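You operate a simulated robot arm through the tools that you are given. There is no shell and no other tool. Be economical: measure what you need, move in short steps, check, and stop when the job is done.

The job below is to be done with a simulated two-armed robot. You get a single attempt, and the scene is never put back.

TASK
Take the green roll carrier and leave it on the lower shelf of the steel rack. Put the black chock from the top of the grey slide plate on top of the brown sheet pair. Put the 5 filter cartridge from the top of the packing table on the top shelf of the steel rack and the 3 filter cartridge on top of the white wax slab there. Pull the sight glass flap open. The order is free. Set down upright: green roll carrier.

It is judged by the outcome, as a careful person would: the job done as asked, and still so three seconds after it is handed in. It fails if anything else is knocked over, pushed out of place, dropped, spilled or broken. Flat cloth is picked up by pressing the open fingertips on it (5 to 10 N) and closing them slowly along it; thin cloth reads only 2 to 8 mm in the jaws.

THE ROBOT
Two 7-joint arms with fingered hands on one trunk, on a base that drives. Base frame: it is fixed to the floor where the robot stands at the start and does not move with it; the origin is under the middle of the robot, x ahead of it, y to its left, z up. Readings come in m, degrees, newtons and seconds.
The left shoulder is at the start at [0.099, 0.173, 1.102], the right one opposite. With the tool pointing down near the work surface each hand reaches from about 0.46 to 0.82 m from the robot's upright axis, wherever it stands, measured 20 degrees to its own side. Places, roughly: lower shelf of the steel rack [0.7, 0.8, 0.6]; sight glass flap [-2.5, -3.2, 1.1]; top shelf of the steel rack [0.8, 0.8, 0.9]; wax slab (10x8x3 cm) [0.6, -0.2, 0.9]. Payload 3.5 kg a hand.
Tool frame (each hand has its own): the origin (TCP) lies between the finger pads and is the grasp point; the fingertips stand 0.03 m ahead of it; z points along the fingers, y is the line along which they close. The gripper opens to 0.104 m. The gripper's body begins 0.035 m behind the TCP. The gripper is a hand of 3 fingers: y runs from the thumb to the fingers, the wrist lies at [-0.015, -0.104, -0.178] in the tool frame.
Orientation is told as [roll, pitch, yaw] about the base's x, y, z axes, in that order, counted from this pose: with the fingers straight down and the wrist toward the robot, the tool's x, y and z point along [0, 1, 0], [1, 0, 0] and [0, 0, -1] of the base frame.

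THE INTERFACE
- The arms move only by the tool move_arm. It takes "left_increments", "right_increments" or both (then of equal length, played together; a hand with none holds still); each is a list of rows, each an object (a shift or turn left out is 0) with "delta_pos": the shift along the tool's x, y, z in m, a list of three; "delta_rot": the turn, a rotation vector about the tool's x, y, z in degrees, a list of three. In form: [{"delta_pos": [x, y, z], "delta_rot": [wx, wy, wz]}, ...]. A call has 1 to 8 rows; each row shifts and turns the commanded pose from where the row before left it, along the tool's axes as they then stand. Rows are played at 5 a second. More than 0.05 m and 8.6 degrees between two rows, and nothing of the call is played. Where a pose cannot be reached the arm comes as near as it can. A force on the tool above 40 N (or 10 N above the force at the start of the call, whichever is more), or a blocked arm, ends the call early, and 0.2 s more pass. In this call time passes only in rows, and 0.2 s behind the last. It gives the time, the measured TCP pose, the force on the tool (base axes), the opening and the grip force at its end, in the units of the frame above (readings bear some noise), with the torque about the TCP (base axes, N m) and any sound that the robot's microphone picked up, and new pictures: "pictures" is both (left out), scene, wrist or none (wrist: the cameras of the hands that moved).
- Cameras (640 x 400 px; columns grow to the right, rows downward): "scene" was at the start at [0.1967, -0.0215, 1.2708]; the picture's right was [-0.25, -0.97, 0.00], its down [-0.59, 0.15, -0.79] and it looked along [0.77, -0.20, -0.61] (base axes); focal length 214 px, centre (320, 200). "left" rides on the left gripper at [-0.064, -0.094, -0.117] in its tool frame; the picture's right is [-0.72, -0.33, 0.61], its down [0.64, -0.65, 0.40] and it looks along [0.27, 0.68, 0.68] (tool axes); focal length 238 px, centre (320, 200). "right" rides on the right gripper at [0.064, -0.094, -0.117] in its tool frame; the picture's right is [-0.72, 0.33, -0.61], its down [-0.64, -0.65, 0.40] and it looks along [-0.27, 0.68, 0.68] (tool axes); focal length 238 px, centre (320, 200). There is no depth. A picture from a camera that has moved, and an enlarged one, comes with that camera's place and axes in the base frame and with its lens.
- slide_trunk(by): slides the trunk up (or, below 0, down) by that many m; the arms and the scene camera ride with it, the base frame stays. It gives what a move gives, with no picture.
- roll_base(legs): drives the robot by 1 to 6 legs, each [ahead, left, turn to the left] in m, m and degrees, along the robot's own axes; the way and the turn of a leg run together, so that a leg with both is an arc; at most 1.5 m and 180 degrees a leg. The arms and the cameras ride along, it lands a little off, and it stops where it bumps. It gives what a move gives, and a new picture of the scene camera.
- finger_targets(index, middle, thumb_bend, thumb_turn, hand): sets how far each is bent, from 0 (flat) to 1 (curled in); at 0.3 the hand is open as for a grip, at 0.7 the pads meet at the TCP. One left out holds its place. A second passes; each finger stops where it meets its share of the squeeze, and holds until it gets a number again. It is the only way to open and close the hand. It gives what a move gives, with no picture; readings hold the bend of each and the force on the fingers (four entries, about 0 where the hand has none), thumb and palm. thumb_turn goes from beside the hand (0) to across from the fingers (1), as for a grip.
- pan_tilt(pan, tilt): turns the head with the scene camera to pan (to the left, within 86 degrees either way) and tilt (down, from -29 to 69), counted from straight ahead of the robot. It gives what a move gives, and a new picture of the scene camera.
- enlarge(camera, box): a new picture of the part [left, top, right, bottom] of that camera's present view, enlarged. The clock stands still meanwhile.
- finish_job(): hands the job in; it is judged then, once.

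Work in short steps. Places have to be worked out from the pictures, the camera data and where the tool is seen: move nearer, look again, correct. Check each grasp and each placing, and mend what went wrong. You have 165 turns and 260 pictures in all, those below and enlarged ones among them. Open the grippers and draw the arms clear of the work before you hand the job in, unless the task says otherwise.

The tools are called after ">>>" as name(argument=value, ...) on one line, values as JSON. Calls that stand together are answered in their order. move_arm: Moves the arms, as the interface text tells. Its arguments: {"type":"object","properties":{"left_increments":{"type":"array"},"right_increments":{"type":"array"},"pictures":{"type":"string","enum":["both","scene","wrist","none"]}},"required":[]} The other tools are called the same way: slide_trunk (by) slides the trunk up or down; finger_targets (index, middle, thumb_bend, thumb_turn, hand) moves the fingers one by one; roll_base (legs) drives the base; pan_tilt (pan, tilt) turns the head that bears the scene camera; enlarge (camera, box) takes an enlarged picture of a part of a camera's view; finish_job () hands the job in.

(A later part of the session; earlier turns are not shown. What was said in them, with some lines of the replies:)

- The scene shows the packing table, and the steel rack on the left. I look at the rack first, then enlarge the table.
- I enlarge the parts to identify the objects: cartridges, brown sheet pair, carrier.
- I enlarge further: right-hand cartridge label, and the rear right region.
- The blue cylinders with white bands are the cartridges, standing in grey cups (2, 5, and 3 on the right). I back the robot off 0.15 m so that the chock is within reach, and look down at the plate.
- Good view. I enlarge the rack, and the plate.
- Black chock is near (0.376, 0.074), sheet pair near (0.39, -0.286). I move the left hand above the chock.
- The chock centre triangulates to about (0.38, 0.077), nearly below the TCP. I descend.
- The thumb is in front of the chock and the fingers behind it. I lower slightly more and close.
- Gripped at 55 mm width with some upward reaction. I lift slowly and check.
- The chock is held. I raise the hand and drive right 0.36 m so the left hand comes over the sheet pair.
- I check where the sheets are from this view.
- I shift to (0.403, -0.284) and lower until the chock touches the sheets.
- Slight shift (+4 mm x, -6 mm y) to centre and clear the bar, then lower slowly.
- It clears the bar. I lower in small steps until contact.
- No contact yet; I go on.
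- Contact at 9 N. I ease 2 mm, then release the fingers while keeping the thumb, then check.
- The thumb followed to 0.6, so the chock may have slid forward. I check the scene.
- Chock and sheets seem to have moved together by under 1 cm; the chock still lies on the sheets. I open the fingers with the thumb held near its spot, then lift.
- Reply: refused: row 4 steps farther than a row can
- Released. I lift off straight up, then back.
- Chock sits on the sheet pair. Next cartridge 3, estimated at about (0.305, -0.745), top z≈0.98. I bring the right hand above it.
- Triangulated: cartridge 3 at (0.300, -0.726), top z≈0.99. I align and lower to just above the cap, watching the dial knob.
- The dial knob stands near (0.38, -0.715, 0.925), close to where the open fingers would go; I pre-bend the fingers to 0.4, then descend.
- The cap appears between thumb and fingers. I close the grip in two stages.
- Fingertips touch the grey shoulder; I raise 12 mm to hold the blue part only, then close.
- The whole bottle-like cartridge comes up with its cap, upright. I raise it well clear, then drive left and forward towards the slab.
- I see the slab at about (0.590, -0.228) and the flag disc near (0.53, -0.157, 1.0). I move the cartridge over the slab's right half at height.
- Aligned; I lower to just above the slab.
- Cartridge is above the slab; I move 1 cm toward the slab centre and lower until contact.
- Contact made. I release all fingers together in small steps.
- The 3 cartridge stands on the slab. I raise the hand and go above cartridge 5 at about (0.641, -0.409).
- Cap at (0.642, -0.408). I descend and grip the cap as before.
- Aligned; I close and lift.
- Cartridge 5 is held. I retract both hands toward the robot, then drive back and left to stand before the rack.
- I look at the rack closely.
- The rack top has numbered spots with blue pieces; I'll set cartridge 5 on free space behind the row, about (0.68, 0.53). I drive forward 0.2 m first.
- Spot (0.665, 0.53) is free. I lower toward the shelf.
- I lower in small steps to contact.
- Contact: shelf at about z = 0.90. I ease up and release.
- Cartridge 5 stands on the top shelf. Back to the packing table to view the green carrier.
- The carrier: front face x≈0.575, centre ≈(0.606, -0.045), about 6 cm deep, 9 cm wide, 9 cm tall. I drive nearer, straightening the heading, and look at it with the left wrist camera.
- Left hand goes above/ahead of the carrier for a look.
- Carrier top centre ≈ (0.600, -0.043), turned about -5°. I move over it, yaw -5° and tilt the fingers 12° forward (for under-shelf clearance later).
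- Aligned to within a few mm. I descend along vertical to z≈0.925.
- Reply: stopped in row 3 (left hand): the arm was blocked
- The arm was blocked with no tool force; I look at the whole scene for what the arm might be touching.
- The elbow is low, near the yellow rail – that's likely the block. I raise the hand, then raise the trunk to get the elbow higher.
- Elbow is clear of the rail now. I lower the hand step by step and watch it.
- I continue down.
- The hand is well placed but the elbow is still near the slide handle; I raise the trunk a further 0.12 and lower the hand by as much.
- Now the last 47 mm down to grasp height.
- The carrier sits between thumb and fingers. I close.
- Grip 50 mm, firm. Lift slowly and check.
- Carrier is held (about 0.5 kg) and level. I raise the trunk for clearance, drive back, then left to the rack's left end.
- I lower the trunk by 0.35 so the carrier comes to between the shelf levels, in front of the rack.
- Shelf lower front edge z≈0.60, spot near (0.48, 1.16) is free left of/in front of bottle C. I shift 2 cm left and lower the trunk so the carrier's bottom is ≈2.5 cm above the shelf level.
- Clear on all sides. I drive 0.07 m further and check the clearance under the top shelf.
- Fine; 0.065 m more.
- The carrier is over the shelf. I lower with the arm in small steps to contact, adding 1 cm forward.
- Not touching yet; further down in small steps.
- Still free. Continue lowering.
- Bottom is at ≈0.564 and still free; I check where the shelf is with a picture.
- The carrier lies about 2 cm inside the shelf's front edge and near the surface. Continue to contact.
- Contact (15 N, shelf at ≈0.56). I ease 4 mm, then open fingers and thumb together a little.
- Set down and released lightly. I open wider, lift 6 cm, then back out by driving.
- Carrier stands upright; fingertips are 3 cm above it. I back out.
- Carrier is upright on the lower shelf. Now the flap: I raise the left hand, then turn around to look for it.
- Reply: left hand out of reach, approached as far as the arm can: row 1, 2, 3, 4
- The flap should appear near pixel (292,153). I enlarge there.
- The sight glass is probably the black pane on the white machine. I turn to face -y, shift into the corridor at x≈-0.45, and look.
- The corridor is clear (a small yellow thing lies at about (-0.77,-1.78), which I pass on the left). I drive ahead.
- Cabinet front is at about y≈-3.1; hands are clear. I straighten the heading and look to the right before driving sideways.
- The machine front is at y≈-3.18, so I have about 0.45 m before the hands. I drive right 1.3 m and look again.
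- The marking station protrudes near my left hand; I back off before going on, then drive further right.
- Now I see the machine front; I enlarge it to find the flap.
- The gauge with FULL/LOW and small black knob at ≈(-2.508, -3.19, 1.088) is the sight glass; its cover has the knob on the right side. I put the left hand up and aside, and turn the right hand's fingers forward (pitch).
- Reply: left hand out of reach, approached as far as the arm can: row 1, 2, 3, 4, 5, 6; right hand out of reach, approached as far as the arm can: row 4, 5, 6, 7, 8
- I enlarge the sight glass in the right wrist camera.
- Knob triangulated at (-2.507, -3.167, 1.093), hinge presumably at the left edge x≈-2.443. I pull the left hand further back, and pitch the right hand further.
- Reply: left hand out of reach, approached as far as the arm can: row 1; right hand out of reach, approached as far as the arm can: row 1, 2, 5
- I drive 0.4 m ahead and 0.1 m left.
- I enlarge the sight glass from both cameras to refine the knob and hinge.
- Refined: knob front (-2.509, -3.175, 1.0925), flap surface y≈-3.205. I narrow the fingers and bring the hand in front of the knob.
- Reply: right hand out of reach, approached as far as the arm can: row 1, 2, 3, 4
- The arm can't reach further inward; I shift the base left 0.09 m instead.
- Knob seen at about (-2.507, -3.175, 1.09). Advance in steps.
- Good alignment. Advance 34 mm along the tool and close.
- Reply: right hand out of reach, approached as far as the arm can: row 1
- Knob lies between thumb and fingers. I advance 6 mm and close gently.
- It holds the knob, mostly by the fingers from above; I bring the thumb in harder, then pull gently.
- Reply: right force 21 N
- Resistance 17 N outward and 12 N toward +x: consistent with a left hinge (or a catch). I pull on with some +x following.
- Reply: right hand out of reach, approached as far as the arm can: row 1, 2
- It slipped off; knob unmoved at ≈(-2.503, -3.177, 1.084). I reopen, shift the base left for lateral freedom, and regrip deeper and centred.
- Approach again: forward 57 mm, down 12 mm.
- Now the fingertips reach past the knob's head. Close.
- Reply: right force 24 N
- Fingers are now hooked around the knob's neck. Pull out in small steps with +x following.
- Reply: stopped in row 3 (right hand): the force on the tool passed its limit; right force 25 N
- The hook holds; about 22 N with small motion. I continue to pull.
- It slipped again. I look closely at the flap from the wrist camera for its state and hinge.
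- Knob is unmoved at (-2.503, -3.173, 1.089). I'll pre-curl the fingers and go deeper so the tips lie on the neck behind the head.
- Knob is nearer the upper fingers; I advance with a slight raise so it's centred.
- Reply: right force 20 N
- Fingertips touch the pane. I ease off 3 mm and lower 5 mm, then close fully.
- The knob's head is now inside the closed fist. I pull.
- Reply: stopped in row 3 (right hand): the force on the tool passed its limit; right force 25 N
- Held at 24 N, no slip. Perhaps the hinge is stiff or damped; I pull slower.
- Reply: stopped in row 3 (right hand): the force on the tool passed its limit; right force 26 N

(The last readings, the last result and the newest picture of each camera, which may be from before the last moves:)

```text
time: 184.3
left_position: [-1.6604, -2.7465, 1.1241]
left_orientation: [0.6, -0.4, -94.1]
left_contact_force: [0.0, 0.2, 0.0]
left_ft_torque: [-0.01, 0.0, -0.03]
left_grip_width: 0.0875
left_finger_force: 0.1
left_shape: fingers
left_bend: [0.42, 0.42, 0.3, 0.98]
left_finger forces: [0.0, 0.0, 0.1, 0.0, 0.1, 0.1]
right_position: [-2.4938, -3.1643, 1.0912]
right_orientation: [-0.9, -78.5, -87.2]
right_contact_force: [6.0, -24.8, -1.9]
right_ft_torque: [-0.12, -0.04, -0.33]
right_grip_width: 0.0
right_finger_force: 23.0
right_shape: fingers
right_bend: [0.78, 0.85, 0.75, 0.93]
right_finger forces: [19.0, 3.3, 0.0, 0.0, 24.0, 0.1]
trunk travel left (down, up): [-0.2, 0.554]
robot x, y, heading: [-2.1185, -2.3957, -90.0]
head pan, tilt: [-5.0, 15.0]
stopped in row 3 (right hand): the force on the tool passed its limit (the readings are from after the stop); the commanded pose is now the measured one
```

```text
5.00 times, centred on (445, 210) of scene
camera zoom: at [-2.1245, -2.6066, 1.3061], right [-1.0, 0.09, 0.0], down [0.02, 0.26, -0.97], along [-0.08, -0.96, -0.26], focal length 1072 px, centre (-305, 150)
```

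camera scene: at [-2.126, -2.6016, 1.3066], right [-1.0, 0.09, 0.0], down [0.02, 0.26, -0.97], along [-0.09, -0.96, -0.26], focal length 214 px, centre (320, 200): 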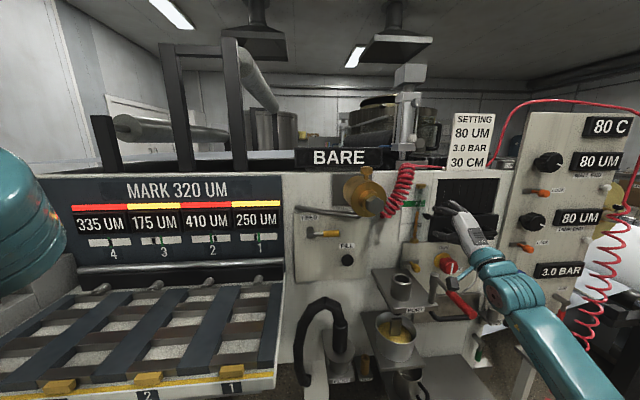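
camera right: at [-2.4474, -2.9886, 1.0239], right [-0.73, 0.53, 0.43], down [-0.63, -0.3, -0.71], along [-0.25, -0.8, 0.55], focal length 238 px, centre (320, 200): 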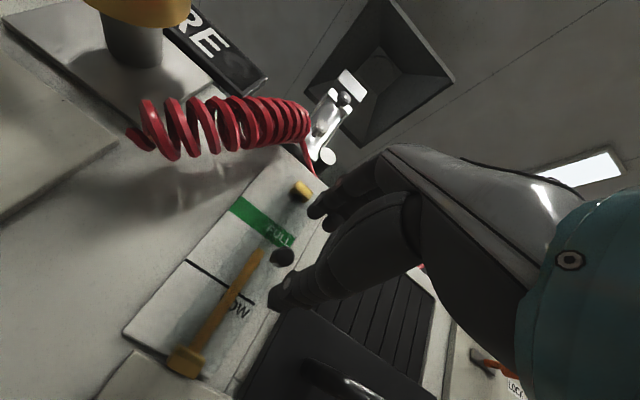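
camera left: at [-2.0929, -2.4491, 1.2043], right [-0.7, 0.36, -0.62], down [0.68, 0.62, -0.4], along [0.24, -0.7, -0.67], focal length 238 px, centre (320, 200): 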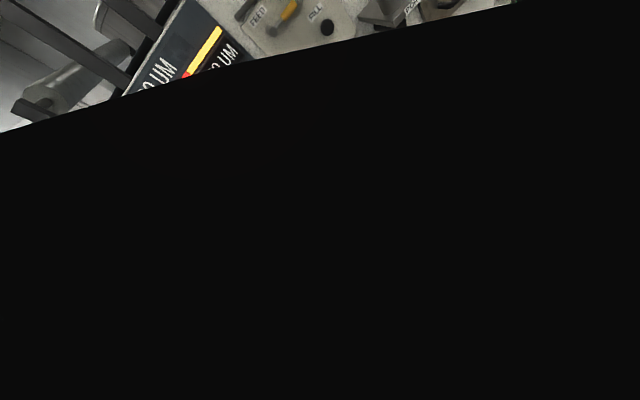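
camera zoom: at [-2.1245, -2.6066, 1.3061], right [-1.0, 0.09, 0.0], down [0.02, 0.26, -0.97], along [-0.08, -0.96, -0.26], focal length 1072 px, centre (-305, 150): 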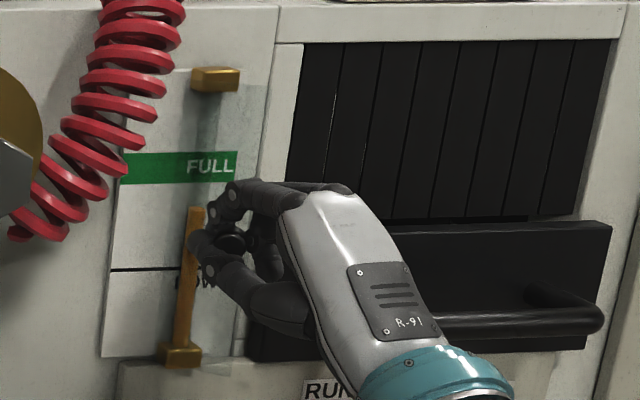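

With the knob standing ~2.5 cm off the pane, the opening arc of its head goes mostly to +x (about 0.8 y/0.6 x at first, then pure +x). I now follow that arc.

>>> move_arm(right_increments=[{"delta_pos": [0.004, -0.0003, -0.002]}, {"delta_pos": [0.004, -0.0004, -0.0025]}, {"delta_pos": [0.005, -0.0004, -0.0025]}], pictures="none")

>>> enlarge(camera="scene", box=[395, 170, 495, 250])

```text
time: 184.9
left_position: [-1.6592, -2.7474, 1.1247]
left_orientation: [0.6, -0.3, -94.1]
left_contact_force: [0.2, 0.8, -0.1]
left_ft_torque: [0.02, 0.03, -0.01]
left_grip_width: 0.0877
left_finger_force: 0.1
left_shape: fingers
left_bend: [0.42, 0.42, 0.3, 0.98]
left_finger forces: [0.1, 0.0, 0.1, 0.0, 0.0, 0.0]
right_position: [-2.485, -3.1622, 1.0896]
right_orientation: [-0.5, -78.3, -87.7]
right_contact_force: [0.2, -27.3, -0.2]
right_ft_torque: [-0.09, -0.07, -0.44]
right_grip_width: 0.0003
right_finger_force: 23.9
right_shape: fingers
right_bend: [0.77, 0.85, 0.75, 0.93]
right_finger forces: [23.0, 1.5, 0.1, 0.0, 22.4, 0.0]
trunk travel left (down, up): [-0.2, 0.554]
robot x, y, heading: [-2.1172, -2.3998, -89.8]
head pan, tilt: [-5.0, 15.0]
stopped in row 3 (right hand): the force on the tool passed its limit (the readings are from after the stop); the commanded pose is now the measured one
```

```text
5.00 times, centred on (445, 210) of scene
camera zoom: at [-2.1251, -2.6077, 1.306], right [-1.0, 0.08, 0.0], down [0.02, 0.26, -0.97], along [-0.08, -0.96, -0.26], focal length 1072 px, centre (-305, 150)
```

zoom: 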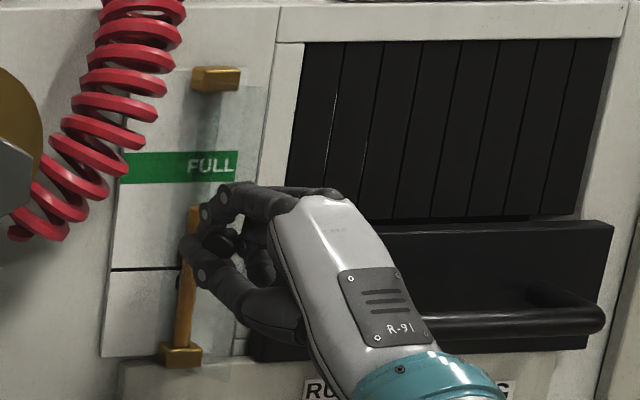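

I check the grip and pane from the wrist camera.

>>> enlarge(camera="right", box=[180, 130, 360, 280])

>>> enlarge(camera="scene", box=[415, 180, 455, 245])

```text
2.67 times, centred on (270, 205) of right
camera zoom: at [-2.4259, -3.0267, 1.0204], right [-0.73, 0.51, 0.45], down [-0.63, -0.28, -0.72], along [-0.24, -0.81, 0.53], focal length 636 px, centre (453, 187)
```

zoom: 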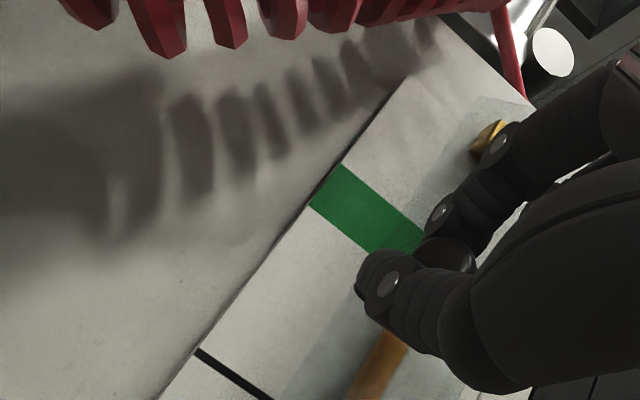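

```text
6.15 times, centred on (435, 212) of scene
camera zoom: at [-2.1251, -2.6077, 1.306], right [-1.0, 0.08, 0.0], down [0.02, 0.26, -0.97], along [-0.08, -0.96, -0.26], focal length 1320 px, centre (-388, 123)
```

zoom: 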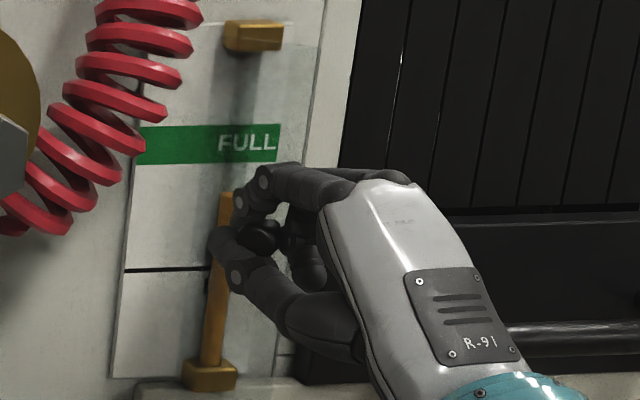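

The knob seems to have moved ~2 cm to +x, so the flap is turning; the outward tension is just the radius limit. I continue mostly along +x, slightly inward.

>>> move_arm(right_increments=[{"delta_pos": [0.005, 0.0002, 0.001]}, {"delta_pos": [0.005, 0.0002, 0.001]}, {"delta_pos": [0.005, 0.0002, 0.001]}], pictures="none")

>>> enlarge(camera="scene", box=[415, 180, 455, 245])

```text
time: 185.7
left_position: [-1.6612, -2.7467, 1.1246]
left_orientation: [0.7, -0.4, -94.2]
left_contact_force: [-0.3, -0.2, -0.2]
left_ft_torque: [0.02, 0.01, -0.01]
left_grip_width: 0.0876
left_finger_force: 0.1
left_shape: fingers
left_bend: [0.42, 0.42, 0.3, 0.98]
left_finger forces: [0.1, 0.0, 0.0, 0.0, 0.1, 0.0]
right_position: [-2.4743, -3.1615, 1.0901]
right_orientation: [-0.5, -78.5, -87.9]
right_contact_force: [-3.7, -23.8, -4.2]
right_ft_torque: [-0.02, 0.06, -0.29]
right_grip_width: 0.0
right_finger_force: 24.8
right_shape: fingers
right_bend: [0.78, 0.85, 0.75, 0.94]
right_finger forces: [18.4, 7.6, 0.0, 0.0, 23.0, 0.1]
trunk travel left (down, up): [-0.2, 0.554]
robot x, y, heading: [-2.1171, -2.3931, -90.0]
head pan, tilt: [-5.0, 15.0]
```

```text
6.15 times, centred on (435, 212) of scene
camera zoom: at [-2.1263, -2.6066, 1.306], right [-1.0, 0.09, 0.0], down [0.02, 0.26, -0.97], along [-0.08, -0.96, -0.26], focal length 1320 px, centre (-388, 123)
```

zoom: 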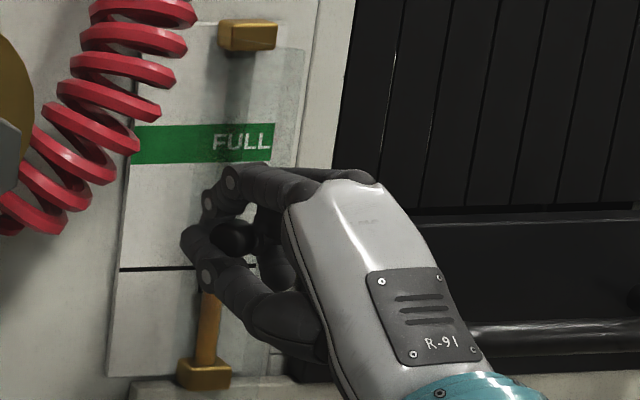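

The pane is swinging. Continue along +x with more inward relief.

>>> move_arm(right_increments=[{"delta_pos": [0.006, 0.0003, 0.002]}, {"delta_pos": [0.006, 0.0003, 0.002]}, {"delta_pos": [0.006, 0.0003, 0.002]}], pictures="none")

>>> enlarge(camera="scene", box=[405, 170, 465, 250])

```text
time: 186.5
left_position: [-1.6615, -2.7462, 1.1252]
left_orientation: [0.7, -0.4, -94.3]
left_contact_force: [-0.3, -0.5, -0.2]
left_ft_torque: [0.0, 0.0, -0.01]
left_grip_width: 0.0878
left_finger_force: 0.0
left_shape: fingers
left_bend: [0.42, 0.42, 0.3, 0.98]
left_finger forces: [0.0, 0.0, 0.0, 0.0, 0.0, 0.1]
right_position: [-2.4566, -3.1662, 1.0936]
right_orientation: [-0.1, -78.8, -88.2]
right_contact_force: [-6.6, -7.7, -7.2]
right_ft_torque: [0.05, 0.03, -0.21]
right_grip_width: 0.0
right_finger_force: 15.8
right_shape: fingers
right_bend: [0.78, 0.86, 0.77, 0.93]
right_finger forces: [18.9, 13.0, 0.1, 0.0, 0.5, 0.1]
trunk travel left (down, up): [-0.2, 0.554]
robot x, y, heading: [-2.1154, -2.4015, -90.0]
head pan, tilt: [-5.0, 15.0]
```

```text
5.00 times, centred on (435, 210) of scene
camera zoom: at [-2.1267, -2.6049, 1.3062], right [-1.0, 0.09, 0.0], down [0.02, 0.26, -0.97], along [-0.08, -0.96, -0.26], focal length 1072 px, centre (-255, 150)
```

zoom: 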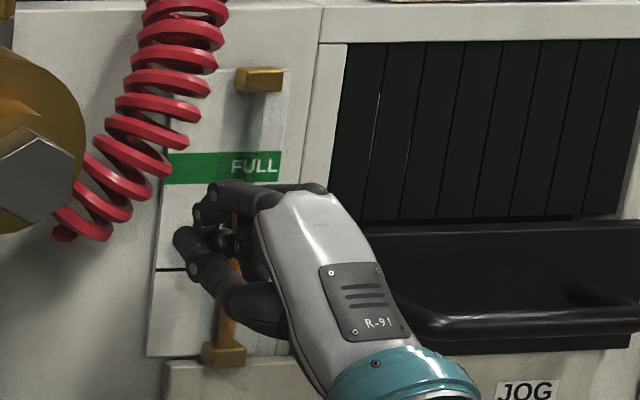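

Forces are low now; arm is near its lateral limit, so I use the base to carry the hand 3 cm further left.

>>> roll_base(legs=[[0, 0.025, 0]])

>>> enlarge(camera="scene", box=[405, 170, 475, 250])

>>> enlarge(camera="right", box=[140, 90, 380, 290])

```text
time: 187.3
left_position: [-1.6332, -2.7441, 1.1252]
left_orientation: [0.5, -0.6, -94.2]
left_contact_force: [0.3, -0.2, 0.3]
left_ft_torque: [-0.01, 0.03, -0.01]
left_grip_width: 0.0876
left_finger_force: 0.2
left_shape: fingers
left_bend: [0.42, 0.42, 0.3, 0.98]
left_finger forces: [0.0, 0.1, 0.0, 0.0, 0.0, 0.0]
right_position: [-2.4274, -3.1631, 1.0946]
right_orientation: [-0.8, -78.9, -87.3]
right_contact_force: [0.3, -0.3, -0.1]
right_ft_torque: [0.03, 0.02, -0.04]
right_grip_width: 0.0
right_finger_force: 0.1
right_shape: fingers
right_bend: [0.78, 0.85, 0.8, 0.93]
right_finger forces: [0.1, 0.1, 0.0, 0.1, 0.0, 0.1]
trunk travel left (down, up): [-0.2, 0.554]
robot x, y, heading: [-2.0946, -2.3977, -89.8]
head pan, tilt: [-5.0, 15.0]
camera scene: at [-2.0988, -2.6027, 1.3067], right [-1.0, 0.09, 0.0], down [0.02, 0.26, -0.97], along [-0.08, -0.96, -0.26], focal length 214 px, centre (320, 200)
```

scene: 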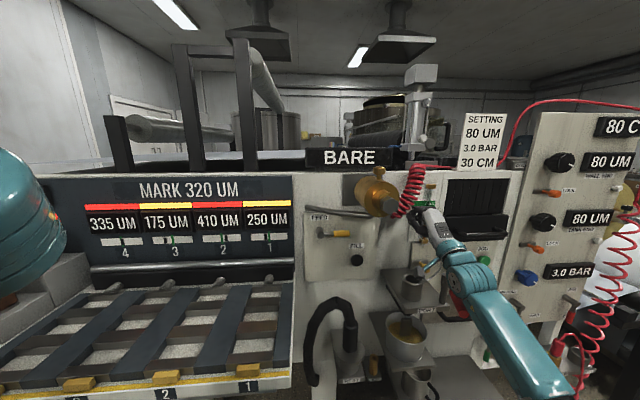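

```text
5.00 times, centred on (440, 210) of scene
camera zoom: at [-2.0988, -2.6027, 1.3067], right [-1.0, 0.09, 0.0], down [0.02, 0.26, -0.97], along [-0.08, -0.96, -0.26], focal length 1072 px, centre (-280, 150)
```

zoom: 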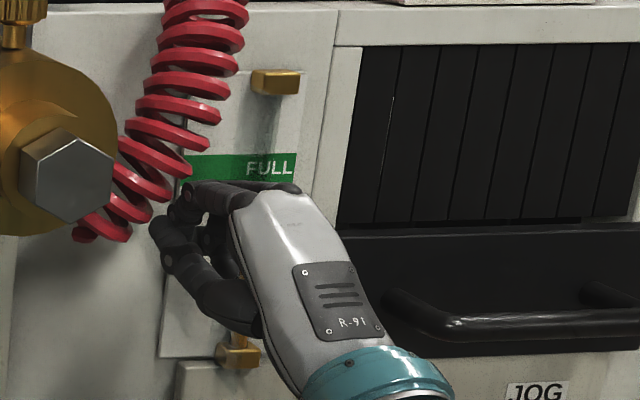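

```text
2.00 times, centred on (260, 190) of right
camera zoom: at [-2.3674, -3.0288, 1.0246], right [-0.73, 0.52, 0.44], down [-0.63, -0.29, -0.72], along [-0.24, -0.81, 0.54], focal length 477 px, centre (440, 220)
```

zoom: 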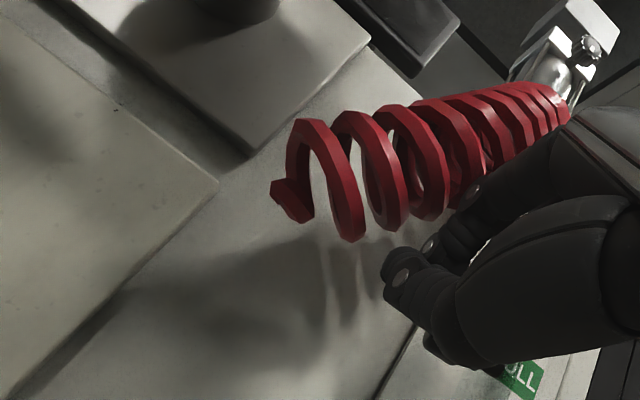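

The hand came free. I back straight out and look at the flap.

>>> move_arm(right_increments=[{"delta_pos": [0, 0, -0.02]}, {"delta_pos": [0, 0, -0.04]}, {"delta_pos": [-0.03, 0, -0.03]}, {"delta_pos": [-0.04, 0, 0]}], pictures="wrist")

>>> enlarge(camera="scene", box=[395, 160, 475, 250])

```text
time: 188.3
left_position: [-1.6349, -2.7439, 1.1267]
left_orientation: [0.6, -0.5, -94.1]
left_contact_force: [-0.5, 0.1, -0.4]
left_ft_torque: [0.0, -0.01, -0.02]
left_grip_width: 0.0878
left_finger_force: 0.0
left_shape: fingers
left_bend: [0.42, 0.42, 0.3, 0.98]
left_finger forces: [0.1, 0.0, 0.0, 0.1, 0.1, 0.1]
right_position: [-2.5, -3.0793, 1.1111]
right_orientation: [-0.4, -78.8, -87.6]
right_contact_force: [-0.3, -0.6, 0.1]
right_ft_torque: [-0.01, 0.04, 0.0]
right_grip_width: 0.0001
right_finger_force: 0.0
right_shape: fingers
right_bend: [0.78, 0.85, 0.8, 0.93]
right_finger forces: [0.0, 0.0, 0.1, 0.0, 0.1, 0.0]
trunk travel left (down, up): [-0.2, 0.554]
robot x, y, heading: [-2.0939, -2.3981, -90.0]
head pan, tilt: [-5.0, 15.0]
camera right: at [-2.4409, -2.9441, 1.0406], right [-0.74, 0.52, 0.44], down [-0.63, -0.29, -0.72], along [-0.24, -0.81, 0.54], focal length 238 px, centre (320, 200)
```

right: 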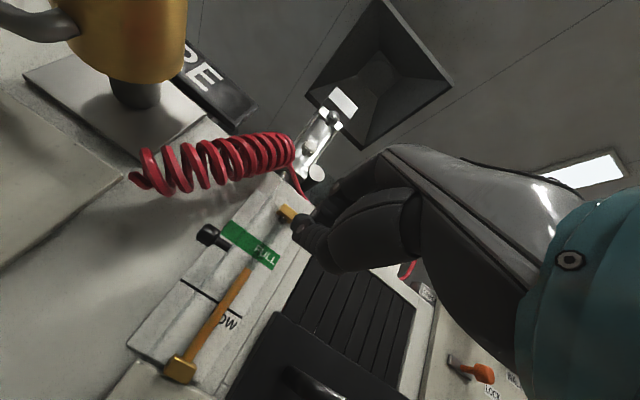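

```text
4.44 times, centred on (435, 205) of scene
camera zoom: at [-2.1006, -2.6031, 1.3066], right [-1.0, 0.09, 0.0], down [0.02, 0.26, -0.97], along [-0.08, -0.96, -0.26], focal length 953 px, centre (-191, 178)
```

zoom: 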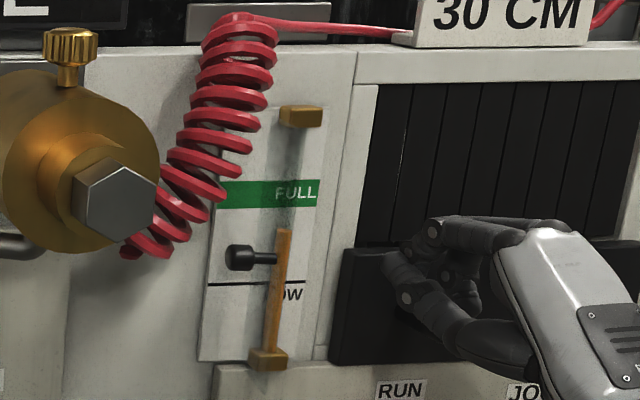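

The knob now points left: the flap has swung open about 90°. I enlarge to confirm.

>>> enlarge(camera="right", box=[120, 180, 320, 390])

```text
1.90 times, centred on (220, 285) of right
camera zoom: at [-2.4409, -2.9441, 1.0406], right [-0.74, 0.52, 0.44], down [-0.63, -0.29, -0.72], along [-0.24, -0.81, 0.54], focal length 454 px, centre (510, 38)
```

zoom: 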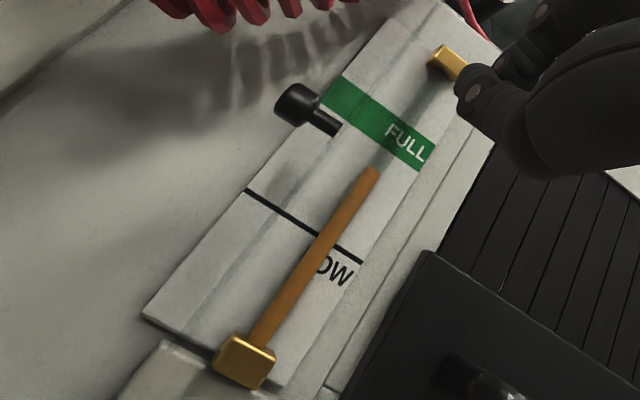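

The triangulated pane stands about 105° open. I back the robot off, open the hand, and take a last look.

>>> roll_base(legs=[[-0.4, 0, 0]])

>>> finger_targets(hand="right", index=0.3, middle=0.3, thumb_bend=0.3)

>>> enlarge(camera="scene", box=[340, 150, 420, 230])

```text
time: 190.8
left_position: [-1.6373, -2.3551, 1.1254]
left_orientation: [0.6, -0.4, -94.9]
left_contact_force: [0.1, 0.5, 0.1]
left_ft_torque: [-0.05, 0.01, -0.03]
left_grip_width: 0.088
left_finger_force: 0.1
left_shape: fingers
left_bend: [0.42, 0.42, 0.3, 0.98]
left_finger forces: [0.1, 0.0, 0.0, 0.0, 0.0, 0.0]
right_position: [-2.5072, -2.6806, 1.1102]
right_orientation: [-0.5, -78.9, -88.3]
right_contact_force: [-0.5, 0.9, 0.4]
right_ft_torque: [0.03, 0.02, 0.0]
right_grip_width: 0.0001
right_finger_force: 0.0
right_shape: fingers
right_bend: [0.78, 0.85, 0.8, 0.93]
right_finger forces: [0.0, 0.0, 0.0, 0.0, 0.1, 0.0]
trunk travel left (down, up): [-0.2, 0.554]
robot x, y, heading: [-2.0889, -2.0039, -90.7]
head pan, tilt: [-5.0, 15.0]
camera scene: at [-2.1009, -2.209, 1.3067], right [-1.0, 0.1, 0.0], down [0.03, 0.26, -0.97], along [-0.09, -0.96, -0.26], focal length 214 px, centre (320, 200)
```

scene: 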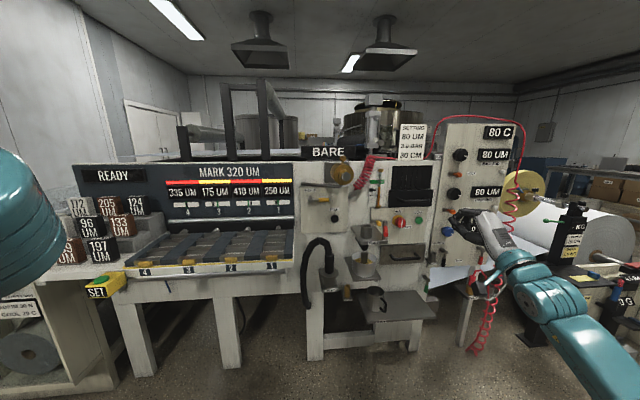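

```text
time: 191.8
left_position: [-1.6371, -2.3547, 1.125]
left_orientation: [0.5, -0.5, -94.7]
left_contact_force: [0.2, 0.1, -0.2]
left_ft_torque: [-0.01, -0.01, 0.01]
left_grip_width: 0.0875
left_finger_force: 0.0
left_shape: fingers
left_bend: [0.42, 0.42, 0.3, 0.98]
left_finger forces: [0.0, 0.1, 0.0, 0.0, 0.0, 0.1]
right_position: [-2.5074, -2.6813, 1.1106]
right_orientation: [-0.6, -78.9, -88.3]
right_contact_force: [-0.3, -0.1, -0.7]
right_ft_torque: [0.0, -0.01, 0.01]
right_grip_width: 0.1029
right_finger_force: 0.1
right_shape: fingers
right_bend: [0.3, 0.3, 0.3, 0.97]
right_finger forces: [0.1, 0.0, 0.0, 0.0, 0.0, 0.1]
trunk travel left (down, up): [-0.2, 0.554]
robot x, y, heading: [-2.0895, -2.009, -90.6]
head pan, tilt: [-5.0, 15.0]
```

```text
5.00 times, centred on (380, 190) of scene
camera zoom: at [-2.1009, -2.2096, 1.3066], right [-1.0, 0.1, 0.0], down [0.03, 0.26, -0.97], along [-0.09, -0.96, -0.26], focal length 1072 px, centre (20, 250)
```

zoom: 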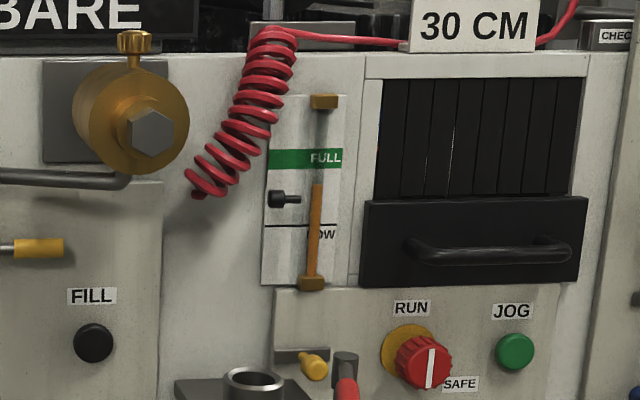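

The flap stays open and all arms are clear; the other items were verified earlier. I hand in.

>>> finish_job()

```text
The job is handed in.
```

I finished all five tasks and handed the job in:

- **Green roll carrier:** it stands upright on the lower shelf of the steel rack.
- **Black chock:** it sits on top of the brown sheet pair. The sheets slid under 1 cm on the slide plate as I released it.
- **Cartridge 5:** it stands on the top shelf of the rack, in free space behind the numbered row.
- **Cartridge 3:** it stands on the white wax slab.
- **Sight glass flap:** it is open, by my estimate a little past 90 degrees. The knob slipped from my fingers twice before I got it open.

Nothing else was knocked over or dropped that I could see. Once, before I lifted the carrier, the left arm was blocked on something, most likely the yellow rail on the slide plate. I raised the trunk to clear it and saw no change there afterwards. I checked the chock, carrier and cartridges when I placed them, and did not look at them again after I moved over to the flap.
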